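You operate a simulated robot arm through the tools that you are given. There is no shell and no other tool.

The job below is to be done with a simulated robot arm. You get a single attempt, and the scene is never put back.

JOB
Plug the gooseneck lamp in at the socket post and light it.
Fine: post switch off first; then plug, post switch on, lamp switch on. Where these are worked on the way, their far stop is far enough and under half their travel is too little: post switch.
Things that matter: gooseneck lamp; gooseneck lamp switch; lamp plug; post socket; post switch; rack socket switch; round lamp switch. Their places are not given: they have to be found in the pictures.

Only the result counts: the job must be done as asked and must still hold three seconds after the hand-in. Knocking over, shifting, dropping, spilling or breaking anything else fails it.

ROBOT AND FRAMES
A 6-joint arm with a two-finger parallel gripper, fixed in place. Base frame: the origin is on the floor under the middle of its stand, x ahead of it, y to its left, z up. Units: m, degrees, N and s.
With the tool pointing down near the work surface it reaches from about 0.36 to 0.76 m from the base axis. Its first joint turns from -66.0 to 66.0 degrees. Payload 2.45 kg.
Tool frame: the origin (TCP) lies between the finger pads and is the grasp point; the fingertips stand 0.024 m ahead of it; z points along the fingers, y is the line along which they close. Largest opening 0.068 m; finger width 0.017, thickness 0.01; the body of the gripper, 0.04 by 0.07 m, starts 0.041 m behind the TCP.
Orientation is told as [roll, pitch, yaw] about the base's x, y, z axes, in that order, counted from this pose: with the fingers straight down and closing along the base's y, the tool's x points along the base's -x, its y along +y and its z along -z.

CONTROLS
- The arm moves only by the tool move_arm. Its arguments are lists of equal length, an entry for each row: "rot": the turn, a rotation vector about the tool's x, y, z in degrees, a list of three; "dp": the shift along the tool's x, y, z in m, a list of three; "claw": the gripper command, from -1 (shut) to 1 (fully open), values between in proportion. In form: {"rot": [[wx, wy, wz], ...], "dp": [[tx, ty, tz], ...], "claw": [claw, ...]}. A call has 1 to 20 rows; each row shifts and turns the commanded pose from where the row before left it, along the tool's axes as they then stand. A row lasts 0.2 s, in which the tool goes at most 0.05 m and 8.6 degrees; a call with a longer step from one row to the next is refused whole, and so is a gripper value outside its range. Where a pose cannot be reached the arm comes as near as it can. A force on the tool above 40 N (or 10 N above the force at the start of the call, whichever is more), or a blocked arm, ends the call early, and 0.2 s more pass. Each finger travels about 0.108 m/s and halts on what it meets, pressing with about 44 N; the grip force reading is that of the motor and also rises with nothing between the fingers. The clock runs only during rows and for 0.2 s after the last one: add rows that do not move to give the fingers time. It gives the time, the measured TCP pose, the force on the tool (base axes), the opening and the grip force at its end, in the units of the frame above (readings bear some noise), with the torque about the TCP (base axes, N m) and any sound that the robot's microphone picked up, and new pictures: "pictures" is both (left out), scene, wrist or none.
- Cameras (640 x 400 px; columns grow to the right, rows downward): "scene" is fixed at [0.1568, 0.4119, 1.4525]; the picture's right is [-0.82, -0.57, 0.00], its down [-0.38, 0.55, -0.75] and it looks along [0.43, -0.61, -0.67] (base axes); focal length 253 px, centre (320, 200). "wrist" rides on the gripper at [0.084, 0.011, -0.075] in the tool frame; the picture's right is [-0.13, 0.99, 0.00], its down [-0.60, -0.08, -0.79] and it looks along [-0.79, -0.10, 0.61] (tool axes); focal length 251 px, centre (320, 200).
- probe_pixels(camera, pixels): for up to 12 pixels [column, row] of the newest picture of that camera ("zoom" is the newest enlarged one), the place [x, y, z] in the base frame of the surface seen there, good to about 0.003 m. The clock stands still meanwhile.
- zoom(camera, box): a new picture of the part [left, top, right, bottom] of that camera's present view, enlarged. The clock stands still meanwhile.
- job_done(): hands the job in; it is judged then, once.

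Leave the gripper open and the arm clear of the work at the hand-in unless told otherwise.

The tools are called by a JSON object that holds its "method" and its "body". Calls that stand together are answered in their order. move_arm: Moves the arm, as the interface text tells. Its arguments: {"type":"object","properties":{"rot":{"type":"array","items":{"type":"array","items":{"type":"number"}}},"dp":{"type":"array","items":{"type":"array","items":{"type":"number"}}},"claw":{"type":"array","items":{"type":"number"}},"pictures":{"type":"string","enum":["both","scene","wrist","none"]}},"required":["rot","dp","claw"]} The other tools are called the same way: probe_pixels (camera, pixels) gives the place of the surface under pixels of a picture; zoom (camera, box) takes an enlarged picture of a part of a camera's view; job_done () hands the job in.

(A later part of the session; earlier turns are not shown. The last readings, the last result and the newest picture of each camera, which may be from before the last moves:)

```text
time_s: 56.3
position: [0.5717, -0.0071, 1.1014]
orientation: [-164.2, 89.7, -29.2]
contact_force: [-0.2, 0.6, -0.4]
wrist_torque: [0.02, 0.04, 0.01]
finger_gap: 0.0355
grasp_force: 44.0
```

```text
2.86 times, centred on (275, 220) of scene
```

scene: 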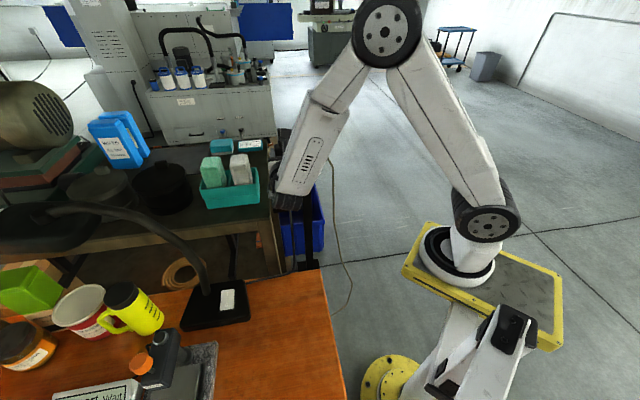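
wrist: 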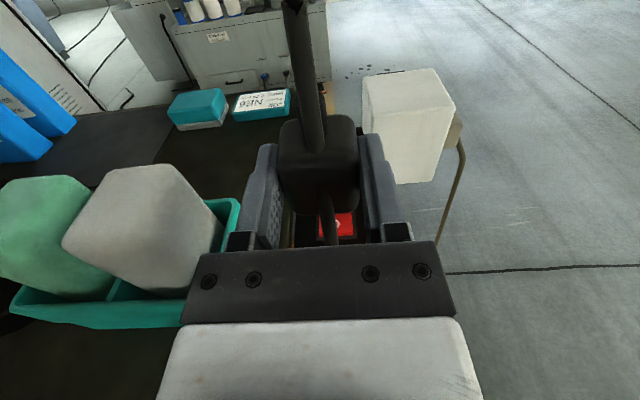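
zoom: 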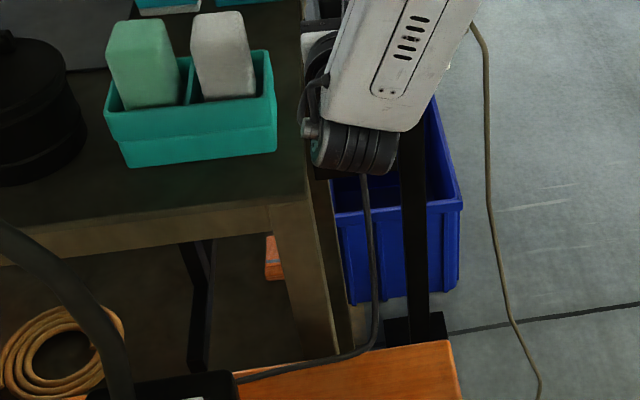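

The bench edge is at v≈0.46, so I'll shift the plug to v≈0.386 for more clearance. Then I lower to z≈0.990 over the panel end with the tool horizontal.

{"method": "move_arm", "body": {"rot": [[0, 0, 0], [0, 0, 0], [0, 0, 0], [0, 0, 0], [0, 0, 0], [0, 0, 0]], "dp": [[0, 0.013, -0.006], [-0.03, 0, 0], [-0.03, 0, 0], [-0.03, 0, 0], [-0.021, 0, 0], [0, 0, 0]], "claw": [-1, -1, -1, -1, -1, -1], "pictures": "both"}}

{"method": "zoom", "body": {"camera": "wrist", "box": [220, 80, 420, 260]}}

```text
time_s: 57.7
position: [0.5585, -0.0129, 0.9903]
orientation: [-145.7, 89.9, -10.6]
contact_force: [0.8, -0.9, -0.4]
wrist_torque: [0.04, 0.01, 0.0]
finger_gap: 0.0353
grasp_force: 44.0
```

scene: 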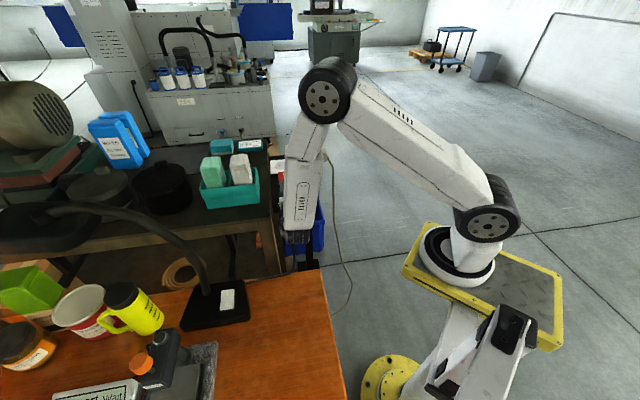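
wrist: 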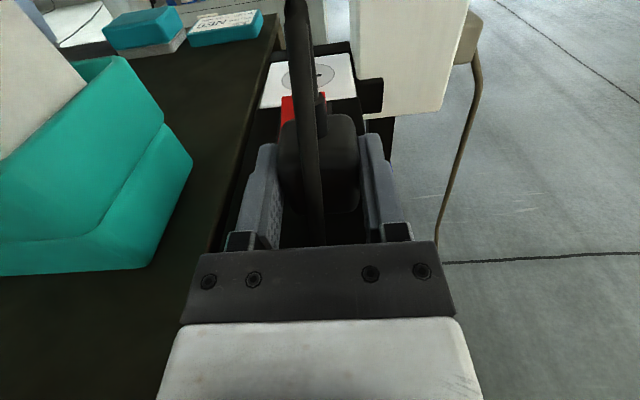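

```text
2.22 times, centred on (320, 170) of wrist
```

zoom: 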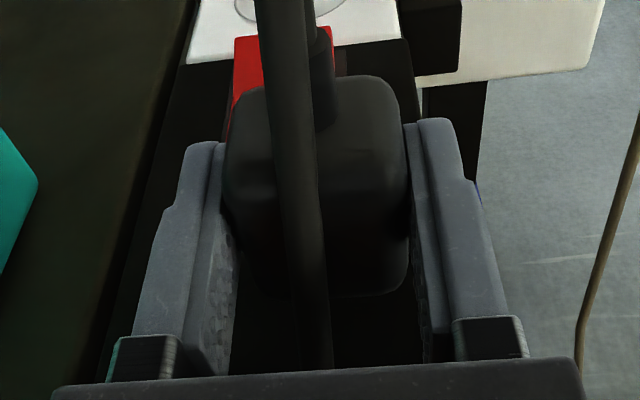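

The plug stands cord-up about 12 mm above the panel end. I'll lower slowly until it touches the panel.

{"method": "move_arm", "body": {"rot": [[0, 0, 0], [0, 0, 0], [0, 0, 0], [0, 0, 0], [0, 0, 0], [0, 0, 0], [0, 0, 0]], "dp": [[-0.003, 0, 0], [-0.003, 0, 0], [-0.002, 0, 0], [-0.0015, 0, 0], [-0.001, 0, 0], [-0.001, 0, 0], [0, 0, 0]], "claw": [-1, -1, -1, -1, -1, -1, -1], "pictures": "none"}}

```text
time_s: 58.9
position: [0.5594, -0.0124, 0.9832]
orientation: [-155.4, 89.1, -20.8]
contact_force: [0.1, -0.3, 3.4]
wrist_torque: [-0.02, 0.03, -0.02]
finger_gap: 0.0353
grasp_force: 43.9
stopped in row 5: the force on the tool passed its limit at 40 N (the readings are from after the stop); the commanded pose is now the measured one
```

The plug touched at TCP z≈0.983, so it is about 0.040 long along the cord axis with a square 0.035 section. That fits a straight plug mating opposite its cord. I'll open the fingers gently and look.

{"method": "move_arm", "body": {"rot": [[0, 0, 0], [0, 0, 0], [0, 0, 0], [0, 0, 0]], "dp": [[0, 0, 0], [0, 0, 0], [0, 0, 0], [0, 0, 0]], "claw": [0.1, 0.3, 0.5, 0.5], "pictures": "both"}}

{"method": "zoom", "body": {"camera": "wrist", "box": [220, 80, 420, 260]}}

```text
time_s: 59.9
position: [0.56, -0.0129, 0.983]
orientation: [-156.3, 89.2, -21.5]
contact_force: [-0.4, 1.1, -0.8]
wrist_torque: [-0.01, -0.02, -0.02]
finger_gap: 0.051
grasp_force: 0.0
```

scene: 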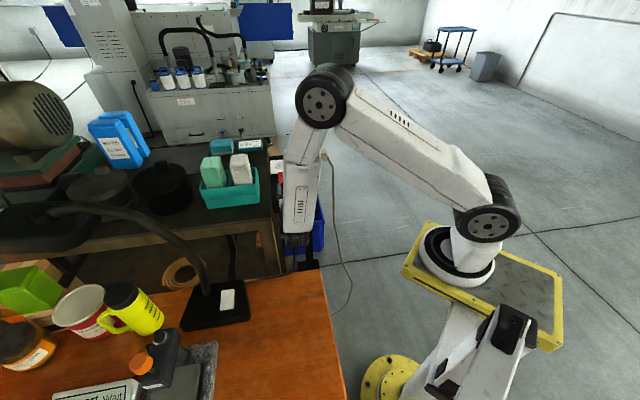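
wrist: 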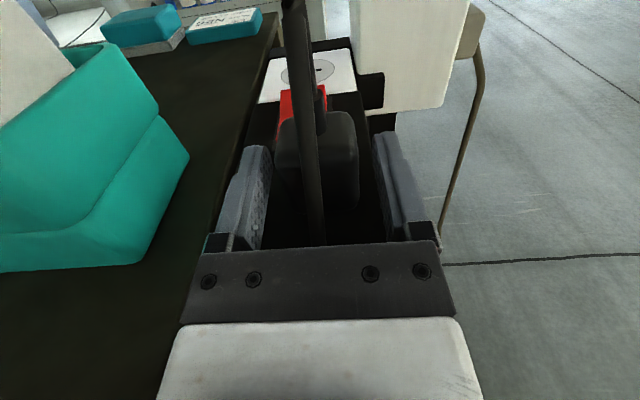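

```text
2.22 times, centred on (320, 170) of wrist
```

zoom: 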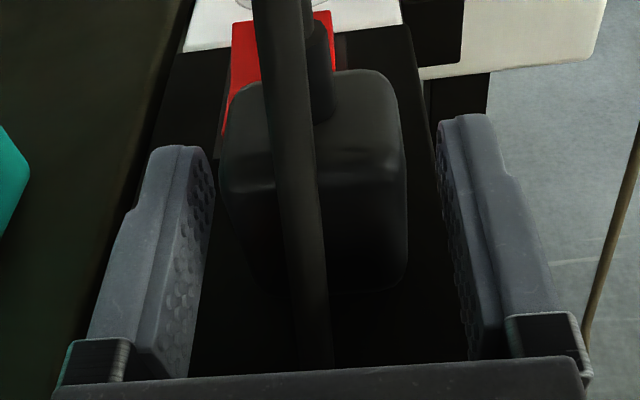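

The plug stands on its own. I'll draw the gripper straight back, raise it, and turn the tool vertical again at yaw 135°.

{"method": "move_arm", "body": {"rot": [[0, 0, 0], [0, 0, 0], [0, 0, 0], [0, 0, 0], [0, 0, 0], [0, 0, 0], [0, 0, 0], [0, -8.2, 0], [0, -8.2, 0], [0, -8.2, 0], [0, -8.2, 0], [0, -8.2, 0], [0, -8.2, 0], [0, -8.2, 0], [0, -8.2, 0], [0, -8.2, 0], [0, -8.2, 0], [0, -7.3, 0]], "dp": [[0, 0, -0.02], [0, 0, -0.03], [0, 0, -0.04], [0.04, 0, 0], [0.04, 0, 0], [0.04, 0, 0], [0.04, 0, 0], [0, 0, 0], [0, 0, 0], [0, 0, 0], [0, 0, 0], [0, 0, 0], [0, 0, 0], [0, 0, 0], [0, 0, 0], [0, 0, 0], [0, 0, 0], [0, 0, 0]], "claw": [0.5, 0.5, 0.5, 0.5, 0.5, 0.5, 0.5, 0.5, 0.5, 0.5, 0.5, 0.5, 0.5, 0.5, 0.5, 0.5, 0.5, 0.5], "pictures": "both"}}

{"method": "zoom", "body": {"camera": "scene", "box": [260, 140, 324, 210]}}

```text
time_s: 63.6
position: [0.4936, 0.053, 1.1424]
orientation: [-0.4, 1.3, 134.7]
contact_force: [-0.1, -0.4, -0.6]
wrist_torque: [0.0, -0.01, 0.0]
finger_gap: 0.051
grasp_force: 0.1
```

scene: 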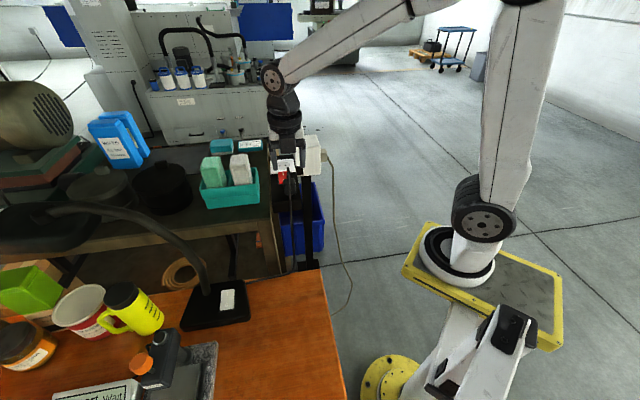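
wrist: 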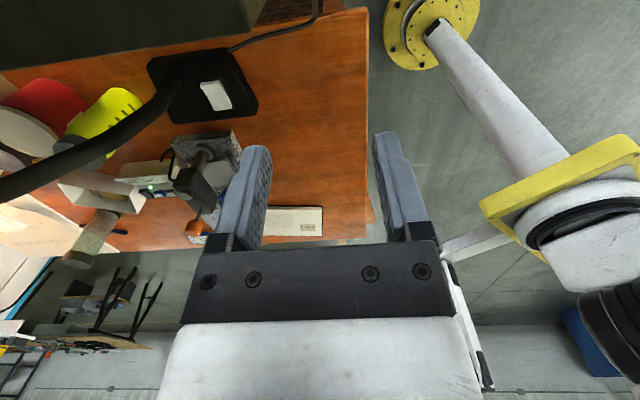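

```text
5.71 times, centred on (292, 175) of scene
```

zoom: 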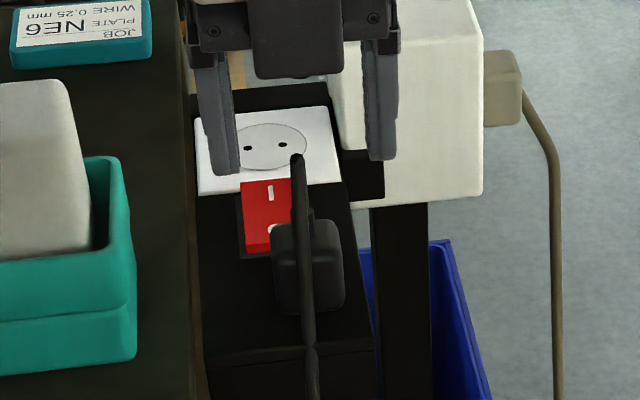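

The plug stands cord-up near the rocker's O end. I'll zoom in and probe its position.

{"method": "zoom", "body": {"camera": "scene", "box": [276, 165, 308, 205]}}

{"method": "probe_pixels", "body": {"camera": "zoom", "pixels": [[215, 205], [300, 205], [360, 195], [240, 260], [340, 250], [280, 190], [190, 290], [330, 330], [250, 330], [380, 280], [215, 180], [350, 160]]}}

```text
10.00 times, centred on (292, 185) of scene
```

zoom: 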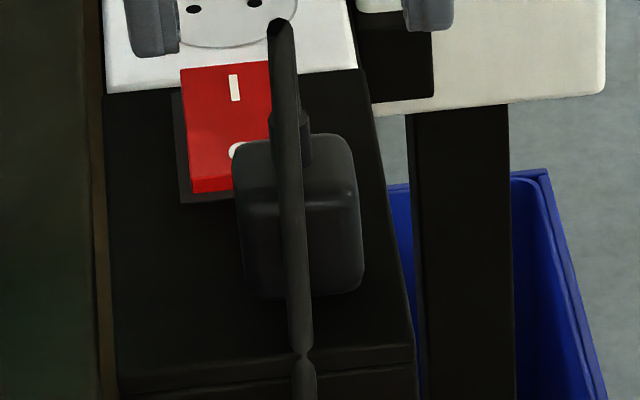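

```text
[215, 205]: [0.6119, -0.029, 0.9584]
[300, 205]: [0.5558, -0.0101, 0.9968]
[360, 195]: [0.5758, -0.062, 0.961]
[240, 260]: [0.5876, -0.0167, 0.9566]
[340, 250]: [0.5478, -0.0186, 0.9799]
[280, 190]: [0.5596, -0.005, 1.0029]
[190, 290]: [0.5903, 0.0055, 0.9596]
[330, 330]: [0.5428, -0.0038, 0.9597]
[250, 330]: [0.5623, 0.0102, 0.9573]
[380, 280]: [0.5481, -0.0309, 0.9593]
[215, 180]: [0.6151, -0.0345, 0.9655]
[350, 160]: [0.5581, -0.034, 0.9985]
```

The plug's centre should be at u≈0.415, v≈0.387 with its top at z≈1.000. I'll straighten the small tilt, move above it and go down to z≈1.05 for a check.

{"method": "move_arm", "body": {"rot": [[-0.4, -1.3, -0.3], [0, 0, 0], [0, 0, 0], [0, 0, 0], [0, 0, 0], [0, 0, 0], [0, 0, 0], [0, 0, 0]], "dp": [[0, 0, 0], [0.0345, 0, 0], [0.0345, 0, 0], [0.0345, 0, 0], [0, 0, 0.03], [0, 0, 0.03], [0, 0, 0.03], [0, 0, 0]], "claw": [0.7, 0.7, 0.7, 0.7, 0.7, 0.7, 0.7, 0.7], "pictures": "both"}}

{"method": "zoom", "body": {"camera": "wrist", "box": [220, 20, 420, 240]}}

{"method": "zoom", "body": {"camera": "scene", "box": [260, 135, 324, 205]}}

```text
time_s: 65.5
position: [0.5674, -0.0207, 1.051]
orientation: [0.1, 0.2, 135.0]
contact_force: [0.2, -0.7, -0.1]
wrist_torque: [0.01, -0.01, -0.02]
finger_gap: 0.0577
grasp_force: 0.0
```

scene: 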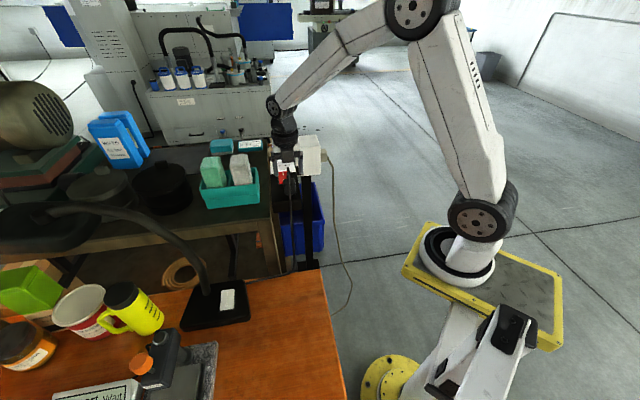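
wrist: 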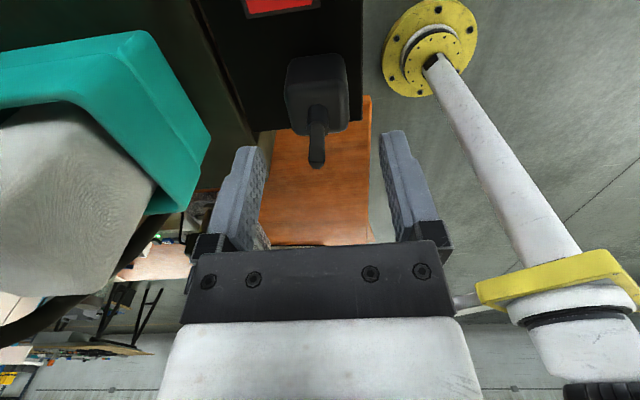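

```text
1.82 times, centred on (320, 130) of wrist
```

zoom: 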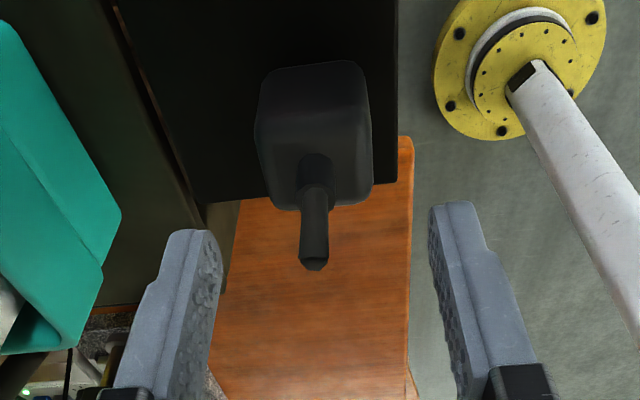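

```text
5.71 times, centred on (292, 170) of scene
```

zoom: 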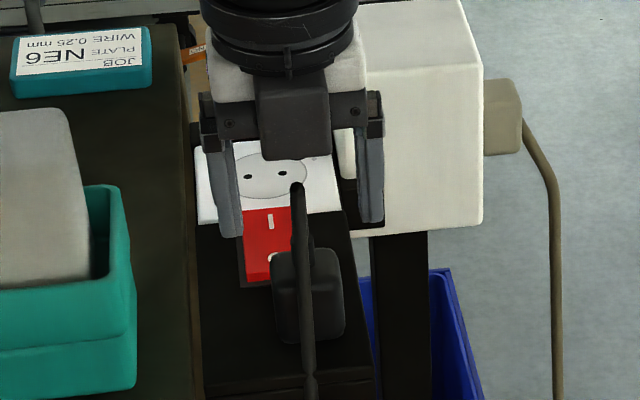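

The plug lies squarely under the gripper (boot base at about (317,112), expected (320,116)). I'll go down to z=0.994 and close.

{"method": "move_arm", "body": {"rot": [[0, 0, 0], [0, 0, 0], [0, 0, 0], [0, 0, 0], [0, 0, 0], [0, 0, 0], [0, 0, 0], [0, 0, 0], [0, 0, 0]], "dp": [[0, 0, 0.02], [0, 0, 0.015], [0, 0, 0.012], [0, 0, 0.01], [0, 0, 0], [0, 0, 0], [0, 0, 0], [0, 0, 0], [0, 0, 0]], "claw": [0.7, 0.7, 0.7, 0.7, 0.5, 0.2, -0.2, -1, -1], "pictures": "both"}}

{"method": "zoom", "body": {"camera": "wrist", "box": [220, 60, 420, 260]}}

```text
time_s: 67.5
position: [0.5667, -0.0217, 0.9955]
orientation: [0.1, 0.1, 135.0]
contact_force: [-0.4, -0.3, 0.2]
wrist_torque: [-0.01, 0.0, 0.0]
finger_gap: 0.0354
grasp_force: 43.7
```

scene: 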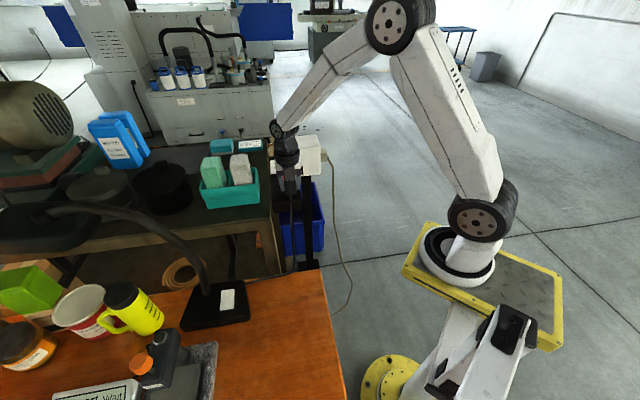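
wrist: 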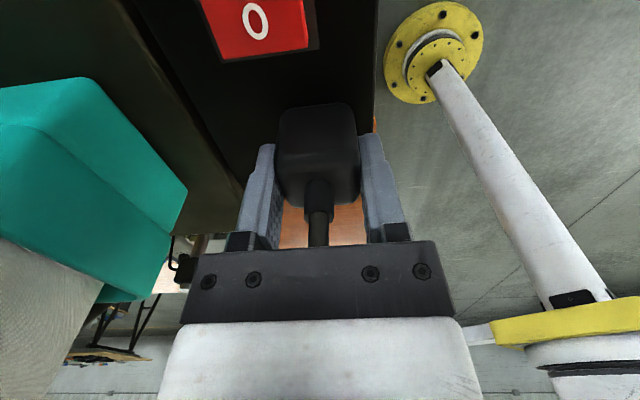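

```text
2.00 times, centred on (320, 160) of wrist
```

zoom: 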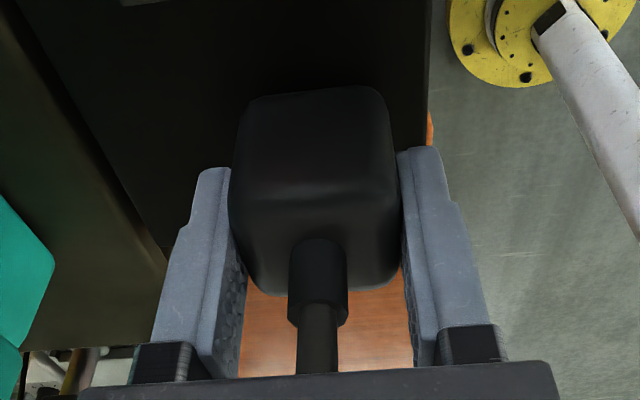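

The plug is gripped cord-up (TCP 0.0355 above its lower face). I'll lift it, carry it to above the socket (u=0.565, v=0.400) and lower to about 15 mm above the plate.

{"method": "move_arm", "body": {"rot": [[0, 0, 0], [0, 0, 0], [0, 0, 0], [0, 0, 0], [0, 0, 0], [0, 0, 0], [0, 0, 0], [0, 0, 0], [0, 0, 0], [0, 0, 0], [0, 0, 0]], "dp": [[0, 0, -0.015], [0, 0, -0.03], [0, 0, -0.04], [0.0373, -0.0035, 0], [0.0373, -0.0035, 0], [0.0373, -0.0035, 0], [0.0373, -0.0035, 0], [0, 0, 0.03], [0, 0, 0.02], [0, 0, 0.018], [0, 0, 0]], "claw": [-1, -1, -1, -1, -1, -1, -1, -1, -1, -1, -1], "pictures": "both"}}

{"method": "zoom", "body": {"camera": "scene", "box": [270, 140, 302, 175]}}

{"method": "zoom", "body": {"camera": "wrist", "box": [220, 20, 420, 240]}}

```text
time_s: 69.8
position: [0.6832, -0.1177, 1.0128]
orientation: [0.2, 0.1, 135.0]
contact_force: [0.6, -0.2, -0.8]
wrist_torque: [0.01, -0.03, 0.02]
finger_gap: 0.0354
grasp_force: 43.3
```

scene: 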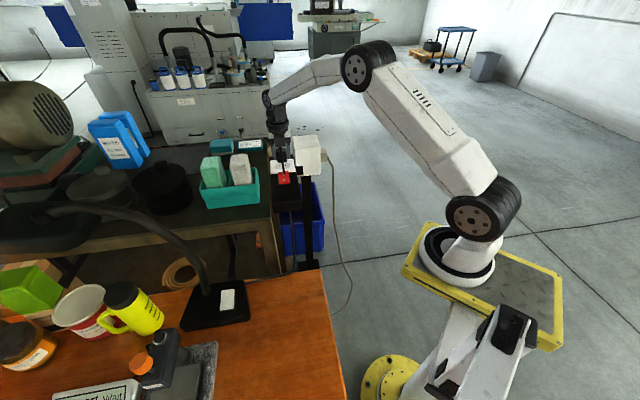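
wrist: 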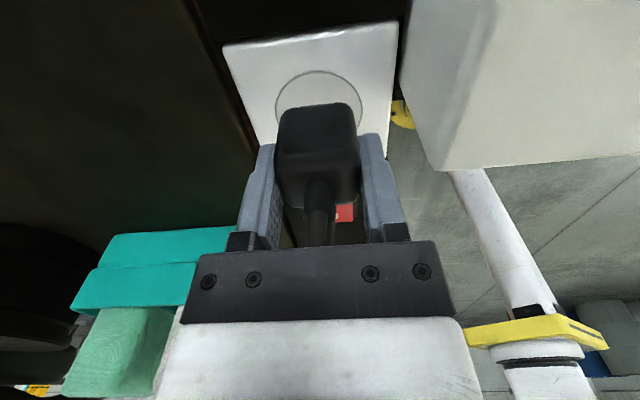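

```text
11.43 times, centred on (286, 158) of scene
```

zoom: 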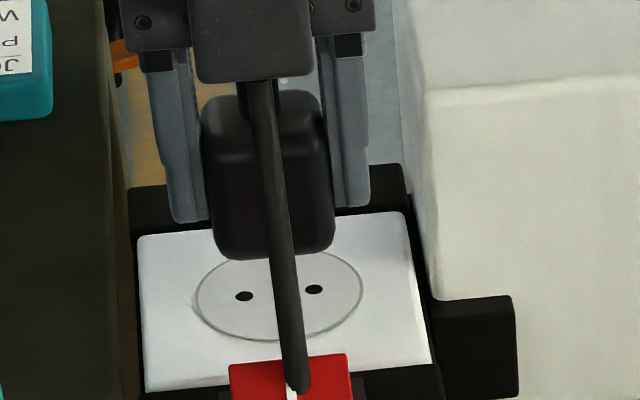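

```text
1.82 times, centred on (320, 130) of wrist
```

zoom: 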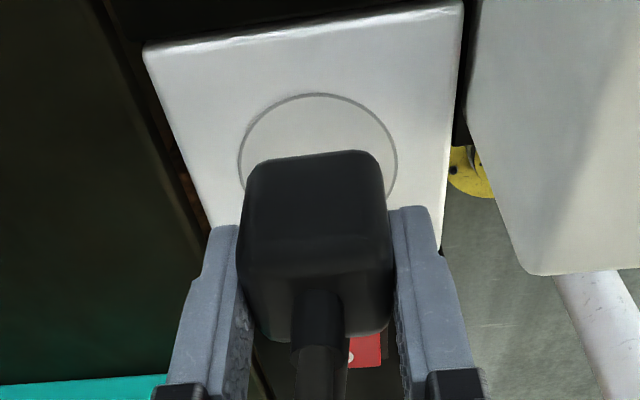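

From this side I can see the other half of the ring. I'll probe it to refine the socket centre.

{"method": "probe_pixels", "body": {"camera": "zoom", "pixels": [[318, 96], [240, 155], [397, 155], [270, 112], [370, 112], [148, 52], [459, 10], [205, 210], [440, 240], [315, 155], [250, 180], [385, 180]]}}

{"method": "zoom", "body": {"camera": "scene", "box": [272, 150, 300, 175]}}

{"method": "probe_pixels", "body": {"camera": "zoom", "pixels": [[225, 252], [320, 245], [160, 255], [390, 235], [290, 315], [240, 180], [350, 180], [205, 60], [370, 50]]}}

```text
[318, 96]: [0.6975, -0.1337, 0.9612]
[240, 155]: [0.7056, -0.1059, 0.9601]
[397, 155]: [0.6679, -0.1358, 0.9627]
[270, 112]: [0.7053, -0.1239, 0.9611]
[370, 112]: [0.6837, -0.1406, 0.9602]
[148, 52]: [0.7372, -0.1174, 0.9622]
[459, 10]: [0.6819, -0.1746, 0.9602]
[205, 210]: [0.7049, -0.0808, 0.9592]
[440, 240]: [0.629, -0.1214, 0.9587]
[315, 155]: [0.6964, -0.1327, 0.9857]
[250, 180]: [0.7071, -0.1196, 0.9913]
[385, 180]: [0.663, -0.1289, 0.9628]
```

```text
16.00 times, centred on (286, 162) of scene
```

zoom: 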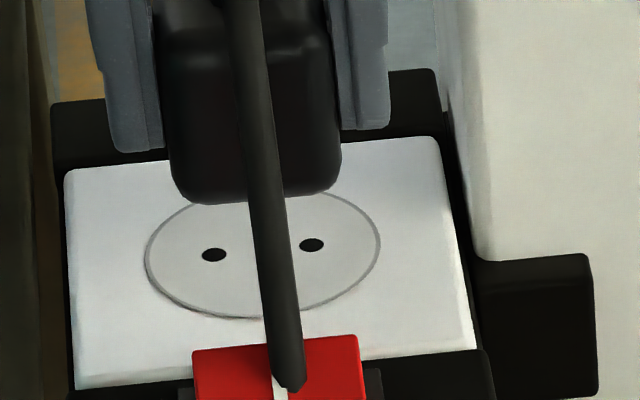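

```text
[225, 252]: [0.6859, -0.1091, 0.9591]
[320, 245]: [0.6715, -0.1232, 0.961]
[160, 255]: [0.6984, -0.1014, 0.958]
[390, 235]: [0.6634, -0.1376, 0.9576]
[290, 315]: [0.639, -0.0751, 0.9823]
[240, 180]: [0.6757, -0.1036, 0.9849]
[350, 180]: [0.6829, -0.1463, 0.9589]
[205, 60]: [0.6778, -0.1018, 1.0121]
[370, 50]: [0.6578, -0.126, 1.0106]
```

The ring fit from both sides gives the socket centre at u≈0.564, v≈0.400. The plug is about 1.5 mm beyond, so I'll correct that and lower slowly into the socket, watching force and sound.

{"method": "move_arm", "body": {"rot": [[0, 0, 0], [0, 0, 0], [0, 0, 0], [0, 0, 0], [0, 0, 0], [0, 0, 0], [0, 0, 0], [0, 0, 0], [0, 0, 0]], "dp": [[-0.0015, 0, 0.003], [0, 0, 0.004], [0, 0, 0.003], [0, 0, 0.002], [0, 0, 0.0015], [0, 0, 0.0015], [0, 0, 0.001], [0, 0, 0.001], [0, 0, 0]], "claw": [-1, -1, -1, -1, -1, -1, -1, -1, -1], "pictures": "scene"}}

{"method": "zoom", "body": {"camera": "scene", "box": [270, 140, 302, 175]}}

```text
time_s: 71.8
position: [0.6826, -0.1149, 0.9964]
orientation: [0.1, 0.2, 134.9]
contact_force: [-0.6, 0.2, -0.5]
wrist_torque: [0.03, 0.01, 0.01]
finger_gap: 0.0351
grasp_force: 44.0
```

scene: 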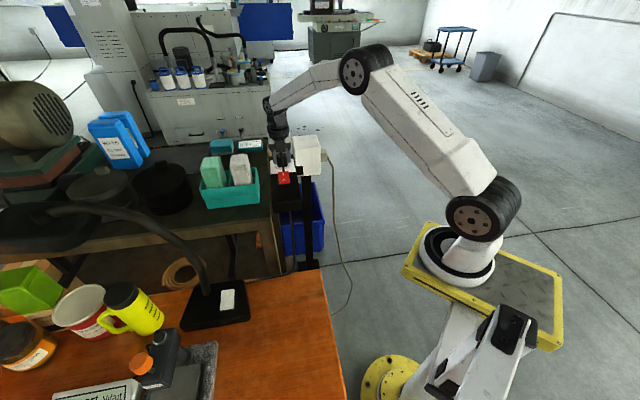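

```text
11.43 times, centred on (286, 158) of scene
```

zoom: 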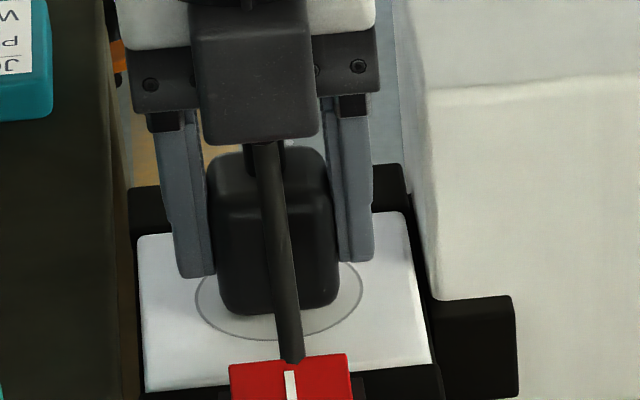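

No contact force yet at z=0.996. I'll continue down in 1 mm steps.

{"method": "move_arm", "body": {"rot": [[0, 0, 0], [0, 0, 0], [0, 0, 0], [0, 0, 0], [0, 0, 0]], "dp": [[0, 0, 0.001], [0, 0, 0.001], [0, 0, 0.001], [0, 0, 0.001], [0, 0, 0]], "claw": [-1, -1, -1, -1, -1], "pictures": "none"}}

```text
time_s: 73.0
position: [0.6823, -0.1164, 0.9959]
orientation: [-0.1, 0.3, 134.9]
contact_force: [-7.5, 0.8, 31.1]
wrist_torque: [0.13, 0.5, 0.0]
finger_gap: 0.0351
grasp_force: 44.3
```

31 N against the plate, again with no click. I'll test whether the socket holds the plug by lifting slightly.

{"method": "move_arm", "body": {"rot": [[0, 0, 0], [0, 0, 0], [0, 0, 0], [0, 0, 0]], "dp": [[0, 0, -0.003], [0, 0, -0.002], [0, 0, -0.001], [0, 0, 0]], "claw": [-1, -1, -1, -1], "pictures": "scene"}}

{"method": "zoom", "body": {"camera": "scene", "box": [272, 150, 300, 175]}}

```text
time_s: 74.0
position: [0.6805, -0.1161, 0.9964]
orientation: [0.1, 0.0, 135.0]
contact_force: [0.2, 0.4, -0.6]
wrist_torque: [0.01, -0.03, -0.02]
finger_gap: 0.0354
grasp_force: 43.5
```

scene: 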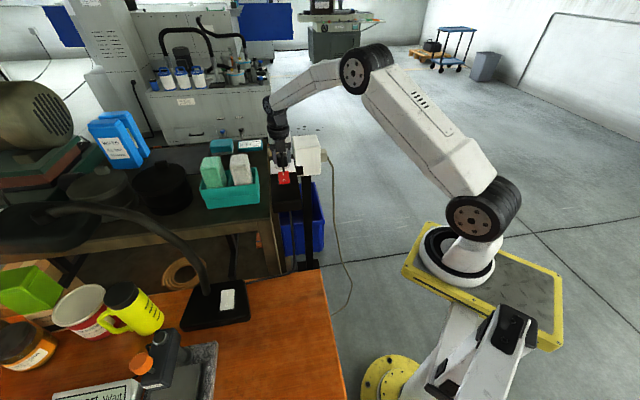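

```text
16.00 times, centred on (286, 162) of scene
```

zoom: 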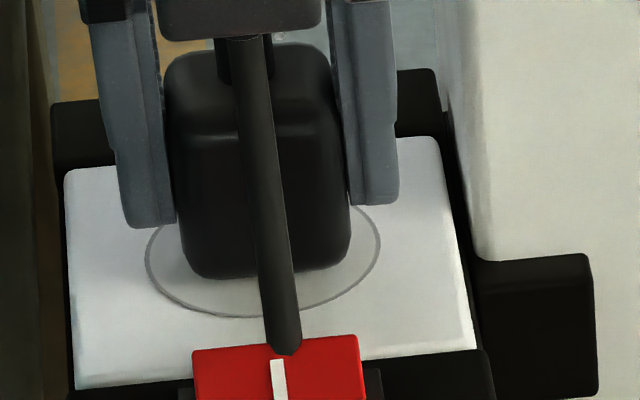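

Not held yet. I'll check whether the plug's lower face is really flush with the plate by probing its edges here.

{"method": "probe_pixels", "body": {"camera": "zoom", "pixels": [[215, 265], [215, 250], [215, 200], [215, 130], [330, 255], [330, 200], [200, 285], [330, 285], [190, 60], [310, 55], [250, 290], [160, 250]]}}

{"method": "zoom", "body": {"camera": "scene", "box": [277, 158, 293, 170]}}

```text
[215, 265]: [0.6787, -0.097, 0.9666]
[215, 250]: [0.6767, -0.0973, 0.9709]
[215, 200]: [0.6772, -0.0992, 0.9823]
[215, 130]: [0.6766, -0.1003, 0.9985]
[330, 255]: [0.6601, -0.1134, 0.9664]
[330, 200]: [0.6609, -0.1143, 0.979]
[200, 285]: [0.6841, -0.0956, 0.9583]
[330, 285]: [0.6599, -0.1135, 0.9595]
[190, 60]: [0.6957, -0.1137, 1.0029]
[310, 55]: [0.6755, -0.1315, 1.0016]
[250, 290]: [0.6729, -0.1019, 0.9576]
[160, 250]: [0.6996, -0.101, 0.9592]
```

```text
16.00 times, centred on (285, 164) of scene
```

zoom: 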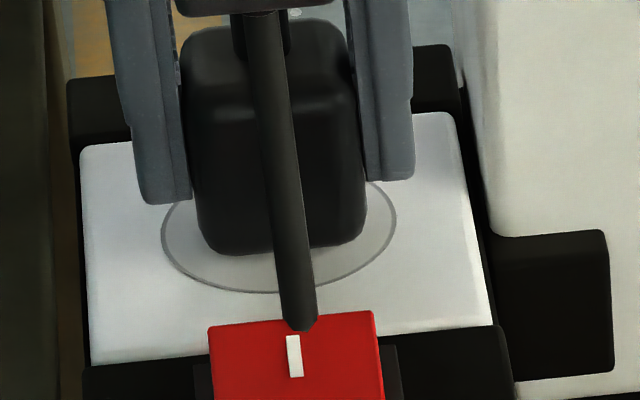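

In the same camera frame, the plug's near face is at u≈0.5486, so its centre is about 0.566. The holes' midpoint is about 0.563, so the plug is roughly 3 mm too far in +u. I'll shift it and press again.

{"method": "move_arm", "body": {"rot": [[0, 0, 0], [0, 0, 0], [0, 0, 0], [0, 0, 0], [0, 0, 0], [0, 0, 0], [0, 0, 0]], "dp": [[0, 0, -0.002], [-0.003, 0.001, 0], [0, 0, 0.002], [0, 0, 0.002], [0, 0, 0.0015], [0, 0, 0.001], [0, 0, 0]], "claw": [-1, -1, -1, -1, -1, -1, -1], "pictures": "scene"}}

{"method": "zoom", "body": {"camera": "scene", "box": [277, 158, 293, 170]}}

```text
time_s: 75.7
position: [0.6781, -0.1144, 0.9955]
orientation: [0.1, 0.4, 135.1]
contact_force: [-2.4, 3.3, 11.3]
wrist_torque: [0.13, 0.12, -0.02]
finger_gap: 0.0356
grasp_force: 44.2
```

scene: 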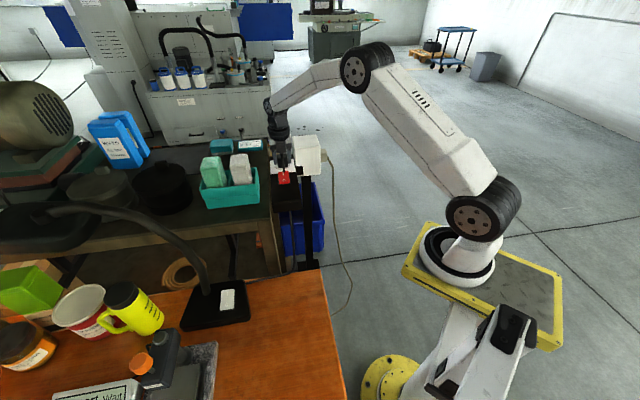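

```text
16.00 times, centred on (285, 164) of scene
```

zoom: 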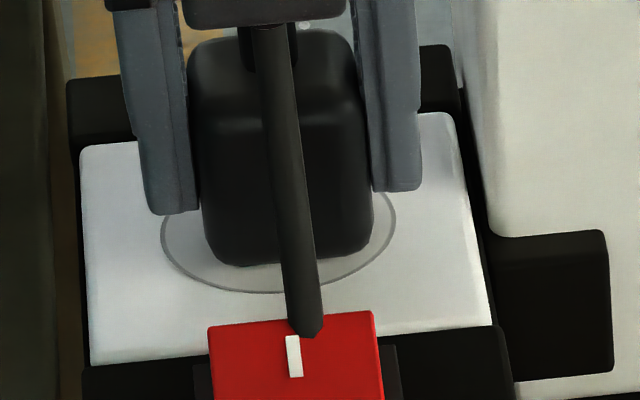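

The plug now sits centred in the ring in the picture. I'll press harder here.

{"method": "move_arm", "body": {"rot": [[0, 0, 0], [0, 0, 0], [0, 0, 0]], "dp": [[0, 0, 0.001], [0, 0, 0.001], [0, 0, 0]], "claw": [-1, -1, -1], "pictures": "none"}}

```text
time_s: 76.5
position: [0.68, -0.1156, 0.9958]
orientation: [-0.2, 0.4, 135.1]
contact_force: [-10.5, 3.0, 32.2]
wrist_torque: [0.15, 0.47, 0.04]
finger_gap: 0.0352
grasp_force: 43.8
```

No click at 32 N either. With light pressure I'll make a small search pattern (±2 mm) around this spot and listen for the plug going in.

{"method": "move_arm", "body": {"rot": [[0, 0, 0], [0, 0, 0], [0, 0, 0], [0, 0, 0], [0, 0, 0], [0, 0, 0], [0, 0, 0], [0, 0, 0], [0, 0, 0], [0, 0, 0], [0, 0, 0], [0, 0, 0], [0, 0, 0]], "dp": [[0, 0, -0.0035], [0.001, 0, 0], [0, 0.001, 0], [-0.001, 0, 0], [-0.001, 0, 0], [0, -0.001, 0], [0, -0.001, 0], [0.001, 0, 0], [0.001, 0, 0], [0.001, 0, 0], [0, 0.002, 0], [0, 0.001, 0], [0, 0, 0]], "claw": [-1, -1, -1, -1, -1, -1, -1, -1, -1, -1, -1, -1, -1], "pictures": "none"}}

```text
time_s: 79.2
position: [0.6784, -0.1181, 0.9951]
orientation: [-0.1, 0.2, 135.0]
contact_force: [2.2, 3.3, 9.8]
wrist_torque: [0.09, -0.11, 0.03]
finger_gap: 0.0354
grasp_force: 44.5
```

No snap here. Two things stay open: the plug's roll about the vertical, and the bottom-down pose, which I now see was about 6 mm off centre when I tried it. The roll check is quick, so first I lift 2 cm, turn 90° about the vertical, lower and press.

{"method": "move_arm", "body": {"rot": [[0, 0, 0], [0, 0, 8.2], [0, 0, 8.2], [0, 0, 8.2], [0, 0, 8.2], [0, 0, 8.2], [0, 0, 8.2], [0, 0, 8.2], [0, 0, 8.2], [0, 0, 8.2], [0, 0, 8.2], [0, 0, 8], [0, 0, 0]], "dp": [[0, -0.003, -0.025], [0, 0, 0], [0, 0, 0], [0, 0, 0], [0, 0, 0], [0, 0, 0], [0, 0, 0], [0, 0, 0], [0, 0, 0], [0, 0, 0], [0, 0, 0], [0, 0, 0], [0, 0, 0]], "claw": [-1, -1, -1, -1, -1, -1, -1, -1, -1, -1, -1, -1, -1], "pictures": "both"}}

{"method": "zoom", "body": {"camera": "scene", "box": [270, 140, 302, 175]}}

```text
time_s: 82.0
position: [0.6803, -0.1148, 1.0196]
orientation: [-0.2, 0.1, 44.9]
contact_force: [-0.2, -0.5, -0.4]
wrist_torque: [-0.02, 0.0, 0.0]
finger_gap: 0.0354
grasp_force: 43.9
```

scene: 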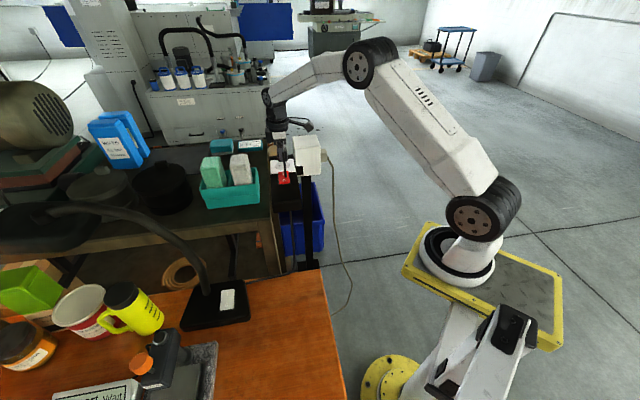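
wrist: 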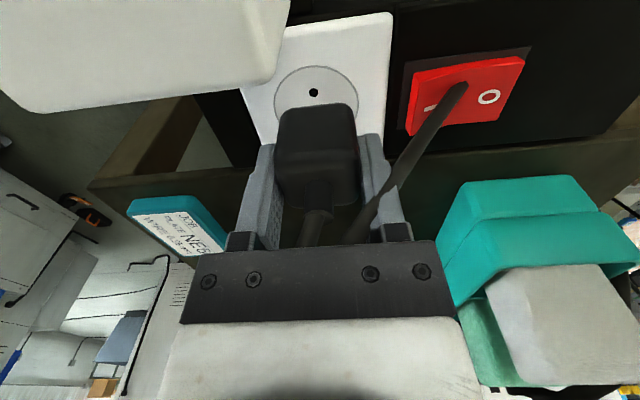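

```text
11.43 times, centred on (286, 158) of scene
```

zoom: 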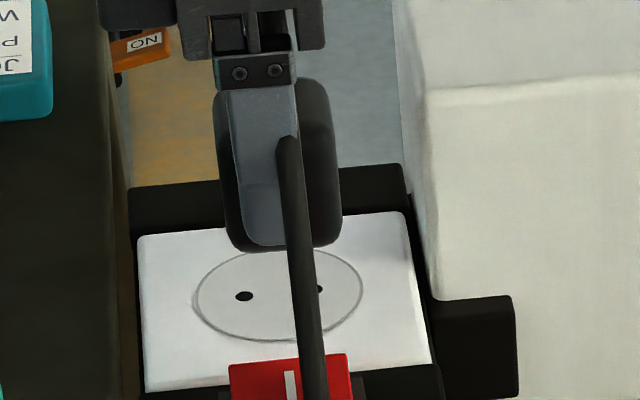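

The plug is turned 90°. I'll lower it and press.

{"method": "move_arm", "body": {"rot": [[0, 0, 0], [0, 0, 0], [0, 0, 0], [0, 0, 0], [0, 0, 0], [0, 0, 0], [0, 0, 0]], "dp": [[0, 0, 0.01], [0, 0, 0.008], [0, 0, 0.004], [0, 0, 0.002], [0, 0, 0.0015], [0, 0, 0.0015], [0, 0, 0]], "claw": [-1, -1, -1, -1, -1, -1, -1], "pictures": "scene"}}

{"method": "zoom", "body": {"camera": "scene", "box": [270, 140, 302, 175]}}

{"method": "zoom", "body": {"camera": "scene", "box": [262, 136, 278, 152]}}

```text
time_s: 83.7
position: [0.6819, -0.1148, 0.9941]
orientation: [-0.3, 0.1, 45.1]
contact_force: [-4.4, 1.2, 14.7]
wrist_torque: [0.03, 0.43, -0.02]
finger_gap: 0.0352
grasp_force: 43.8
```

scene: 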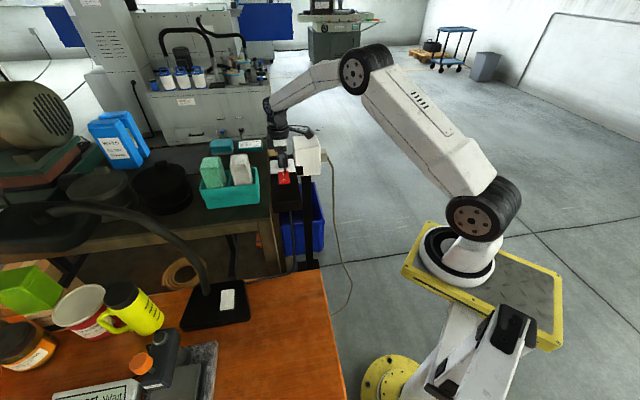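

```text
11.43 times, centred on (286, 158) of scene
```

zoom: 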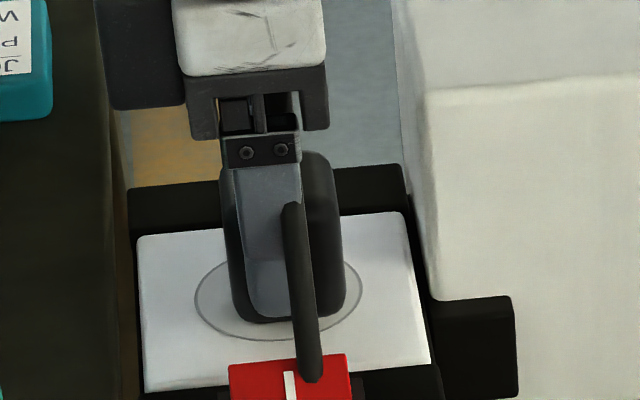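

```text
16.00 times, centred on (270, 144) of scene
```

zoom: 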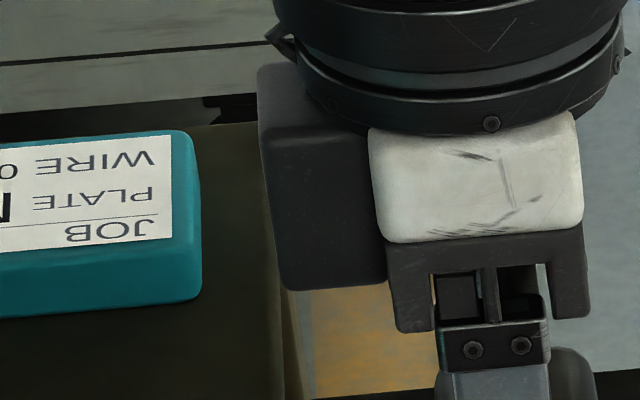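

Still nothing in this roll. I'll now retry bottom-down, properly centred. For that I lift, turn to yaw -45°, move back over the panel end, and tilt the tool horizontal so the plug lies with its original bottom face down.

{"method": "move_arm", "body": {"rot": [[0, 0, 0], [0, 0, 0], [0, 0, 0], [0, 0, 0], [0, 0, 8.2], [0, 0, 8.2], [0, 0, 8.2], [0, 0, 8.2], [0, 0, 8.2], [0, 0, 8.2], [0, 0, 8.2], [0, 0, 8.2], [0, 0, 8.2], [0, 0, 8.2], [0, 0, 8], [0, 0, 0]], "dp": [[0, 0, -0.02], [0, 0, -0.03], [0, 0, -0.03], [0, 0, -0.035], [0, 0, 0], [0, 0, 0], [0, 0, 0], [0, 0, 0], [0, 0, 0], [0, 0, 0], [0, 0, 0], [0, 0, 0], [0, 0, 0], [0, 0, 0], [0, 0, 0], [0, 0, 0]], "claw": [-1, -1, -1, -1, -1, -1, -1, -1, -1, -1, -1, -1, -1, -1, -1, -1], "pictures": "both"}}

{"method": "zoom", "body": {"camera": "scene", "box": [264, 100, 312, 175]}}

```text
time_s: 87.0
position: [0.6802, -0.1149, 1.1076]
orientation: [-0.1, -0.2, -45.1]
contact_force: [-0.4, -0.5, -1.8]
wrist_torque: [0.0, 0.0, 0.0]
finger_gap: 0.035
grasp_force: 44.5
```

scene: 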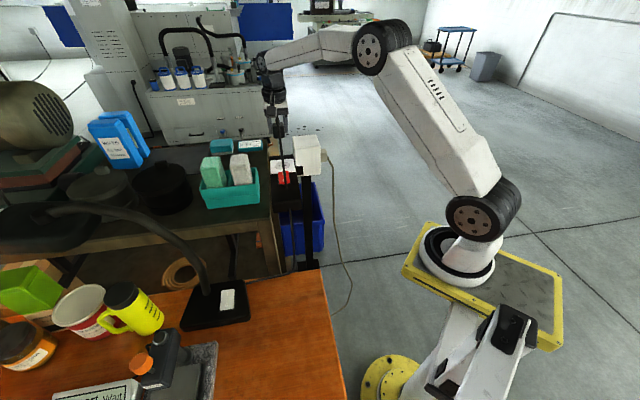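
wrist: 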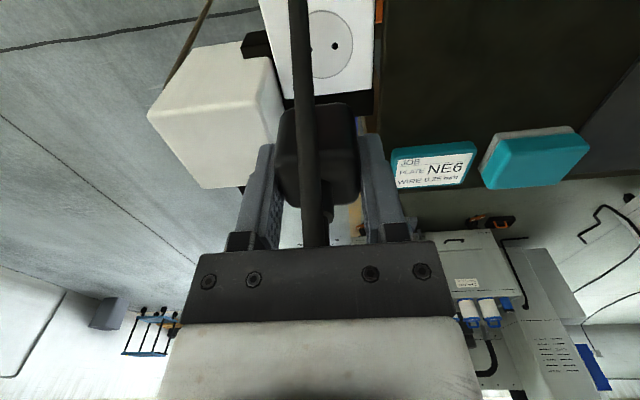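

```text
5.33 times, centred on (288, 138) of scene
```

zoom: 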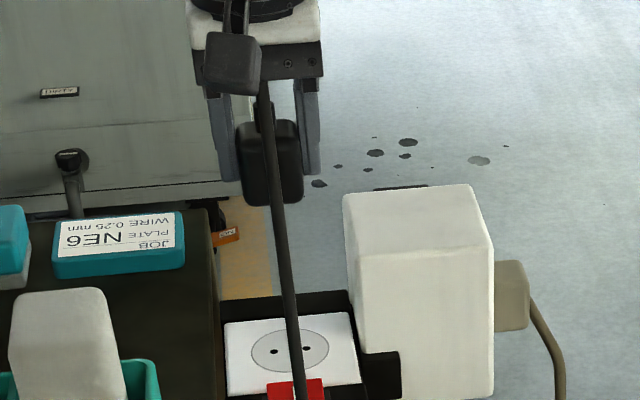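

I also see an orange and black item in the wrist view at (490,222). I'll look at it before moving on.

{"method": "zoom", "body": {"camera": "wrist", "box": [440, 200, 560, 260]}}

{"method": "zoom", "body": {"camera": "wrist", "box": [240, 0, 400, 120]}}

{"method": "probe_pixels", "body": {"camera": "wrist", "pixels": [[490, 222], [478, 220], [380, 15], [336, 46], [310, 48]]}}

```text
5.33 times, centred on (500, 230) of wrist
```

zoom: 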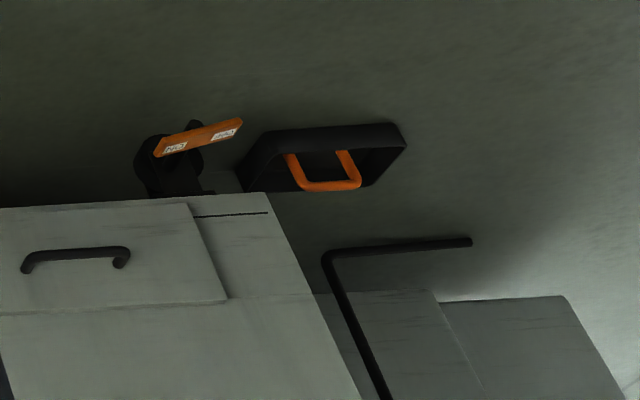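

```text
3.33 times, centred on (320, 60) of wrist
```

zoom: 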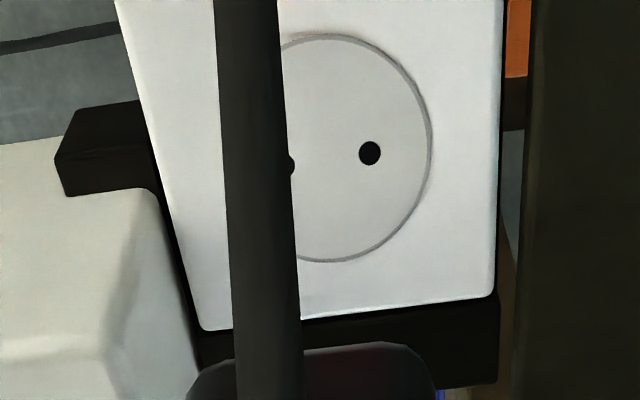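

```text
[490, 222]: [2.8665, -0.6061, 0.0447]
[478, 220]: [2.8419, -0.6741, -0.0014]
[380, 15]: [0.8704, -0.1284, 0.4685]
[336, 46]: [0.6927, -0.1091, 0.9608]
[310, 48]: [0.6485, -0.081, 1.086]
```

That is a far-away floor item and nothing to do with this. But the plug face now facing the camera, which is its original underside, has a reddish tint. I'll zoom in on it.

{"method": "zoom", "body": {"camera": "wrist", "box": [260, 90, 380, 225]}}

{"method": "zoom", "body": {"camera": "scene", "box": [278, 112, 294, 142]}}

```text
2.96 times, centred on (320, 158) of wrist
```

zoom: 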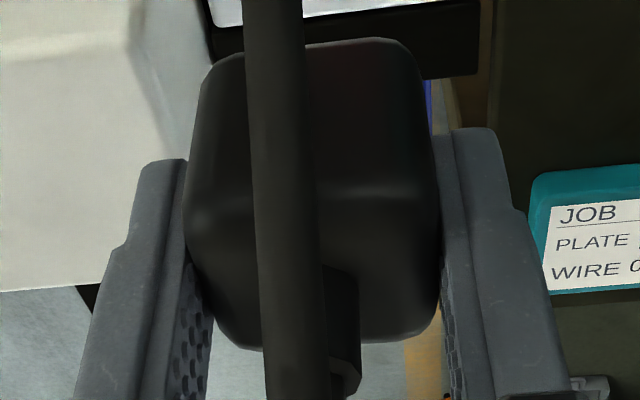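

```text
13.33 times, centred on (286, 127) of scene
```

zoom: 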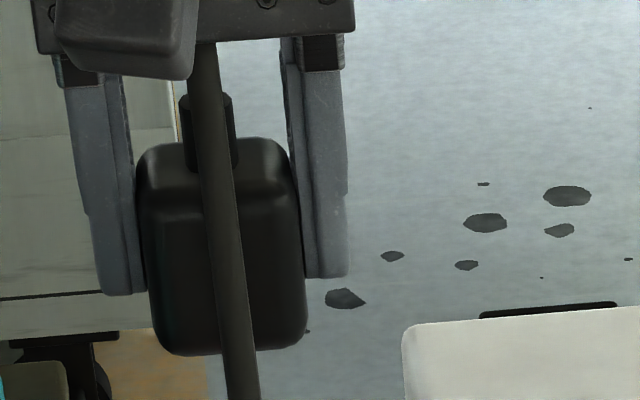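

The tint is only a reflection from the rocker. I'll go on: move over the panel end and tilt horizontal at yaw -45° so the original bottom face ends up down.

{"method": "move_arm", "body": {"rot": [[0, 0, 0], [0, 0, 0], [0, 0, 0], [0, 0, 0], [0, -8.2, 0], [0, -8.2, 0], [0, -8.2, 0], [0, -8.2, 0], [0, -8.2, 0], [0, -8.2, 0], [0, -8.2, 0], [0, -8.2, 0], [0, -8.2, 0], [0, -8.2, 0], [0, -8, 0], [0, 0, 0]], "dp": [[0.039, -0.0035, 0], [0.039, -0.0035, 0], [0.039, -0.0035, 0], [0.039, -0.0035, 0], [0, 0, 0], [0, 0, 0], [0, 0, 0], [0, 0, 0], [0, 0, 0], [0, 0, 0], [0, 0, 0], [0, 0, 0], [0, 0, 0], [0, 0, 0], [0, 0, 0], [0, 0, 0]], "claw": [-1, -1, -1, -1, -1, -1, -1, -1, -1, -1, -1, -1, -1, -1, -1, -1], "pictures": "both"}}

```text
time_s: 90.5
position: [0.5609, -0.0141, 1.1069]
orientation: [-177.3, -89.7, 132.2]
contact_force: [0.7, 0.9, -1.0]
wrist_torque: [0.02, 0.03, -0.03]
finger_gap: 0.0352
grasp_force: 43.9
```

scene: 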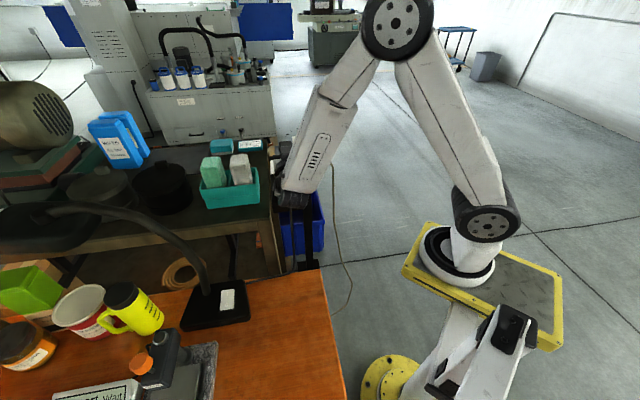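
wrist: 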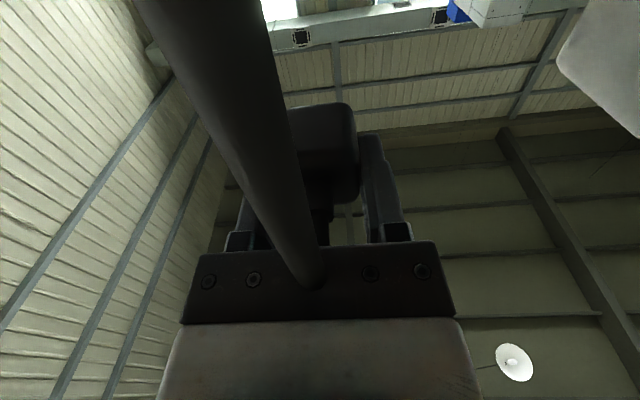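

The tool is horizontal with the camera below it and clear of the panel's end (u≈0.38). I'll lower to z≈0.990, then slowly onto the panel.

{"method": "move_arm", "body": {"rot": [[0, 0, 0], [0, 0, 0], [0, 0, 0], [0, 0, 0], [0, 0, 0], [0, 0, 0], [0, 0, 0], [0, 0, 0]], "dp": [[0.03, 0, 0], [0.03, 0, 0], [0.03, 0, 0], [0.025, 0, 0], [0.004, 0, 0], [0.003, 0, 0], [0, 0, 0], [0, 0, 0]], "claw": [-1, -1, -1, -1, -1, -1, -1, -1], "pictures": "none"}}

{"method": "move_arm", "body": {"rot": [[0, 0, 0], [0, 0, 0], [0, 0, 0], [0, 0, 0], [0, 0, 0], [0, 0, 0], [0, 0, 0]], "dp": [[0.002, 0, 0], [0.0015, 0, 0], [0.001, 0, 0], [0.001, 0, 0], [0.001, 0, 0], [0.001, 0, 0], [0, 0, 0]], "claw": [-1, -1, -1, -1, -1, -1, -1], "pictures": "none"}}

```text
time_s: 92.2
position: [0.5652, -0.0129, 0.9878]
orientation: [-103.3, -89.6, 58.2]
contact_force: [-1.1, 0.3, -0.7]
wrist_torque: [0.01, 0.04, 0.0]
finger_gap: 0.0353
grasp_force: 44.2
out of reach, approached as far as the arm can: row 5
```

```text
time_s: 93.8
position: [0.568, -0.0127, 0.9836]
orientation: [-103.0, -89.6, 58.0]
contact_force: [0.1, 0.1, -0.6]
wrist_torque: [0.03, -0.03, -0.03]
finger_gap: 0.0352
grasp_force: 43.7
out of reach, approached as far as the arm can: row 2
```

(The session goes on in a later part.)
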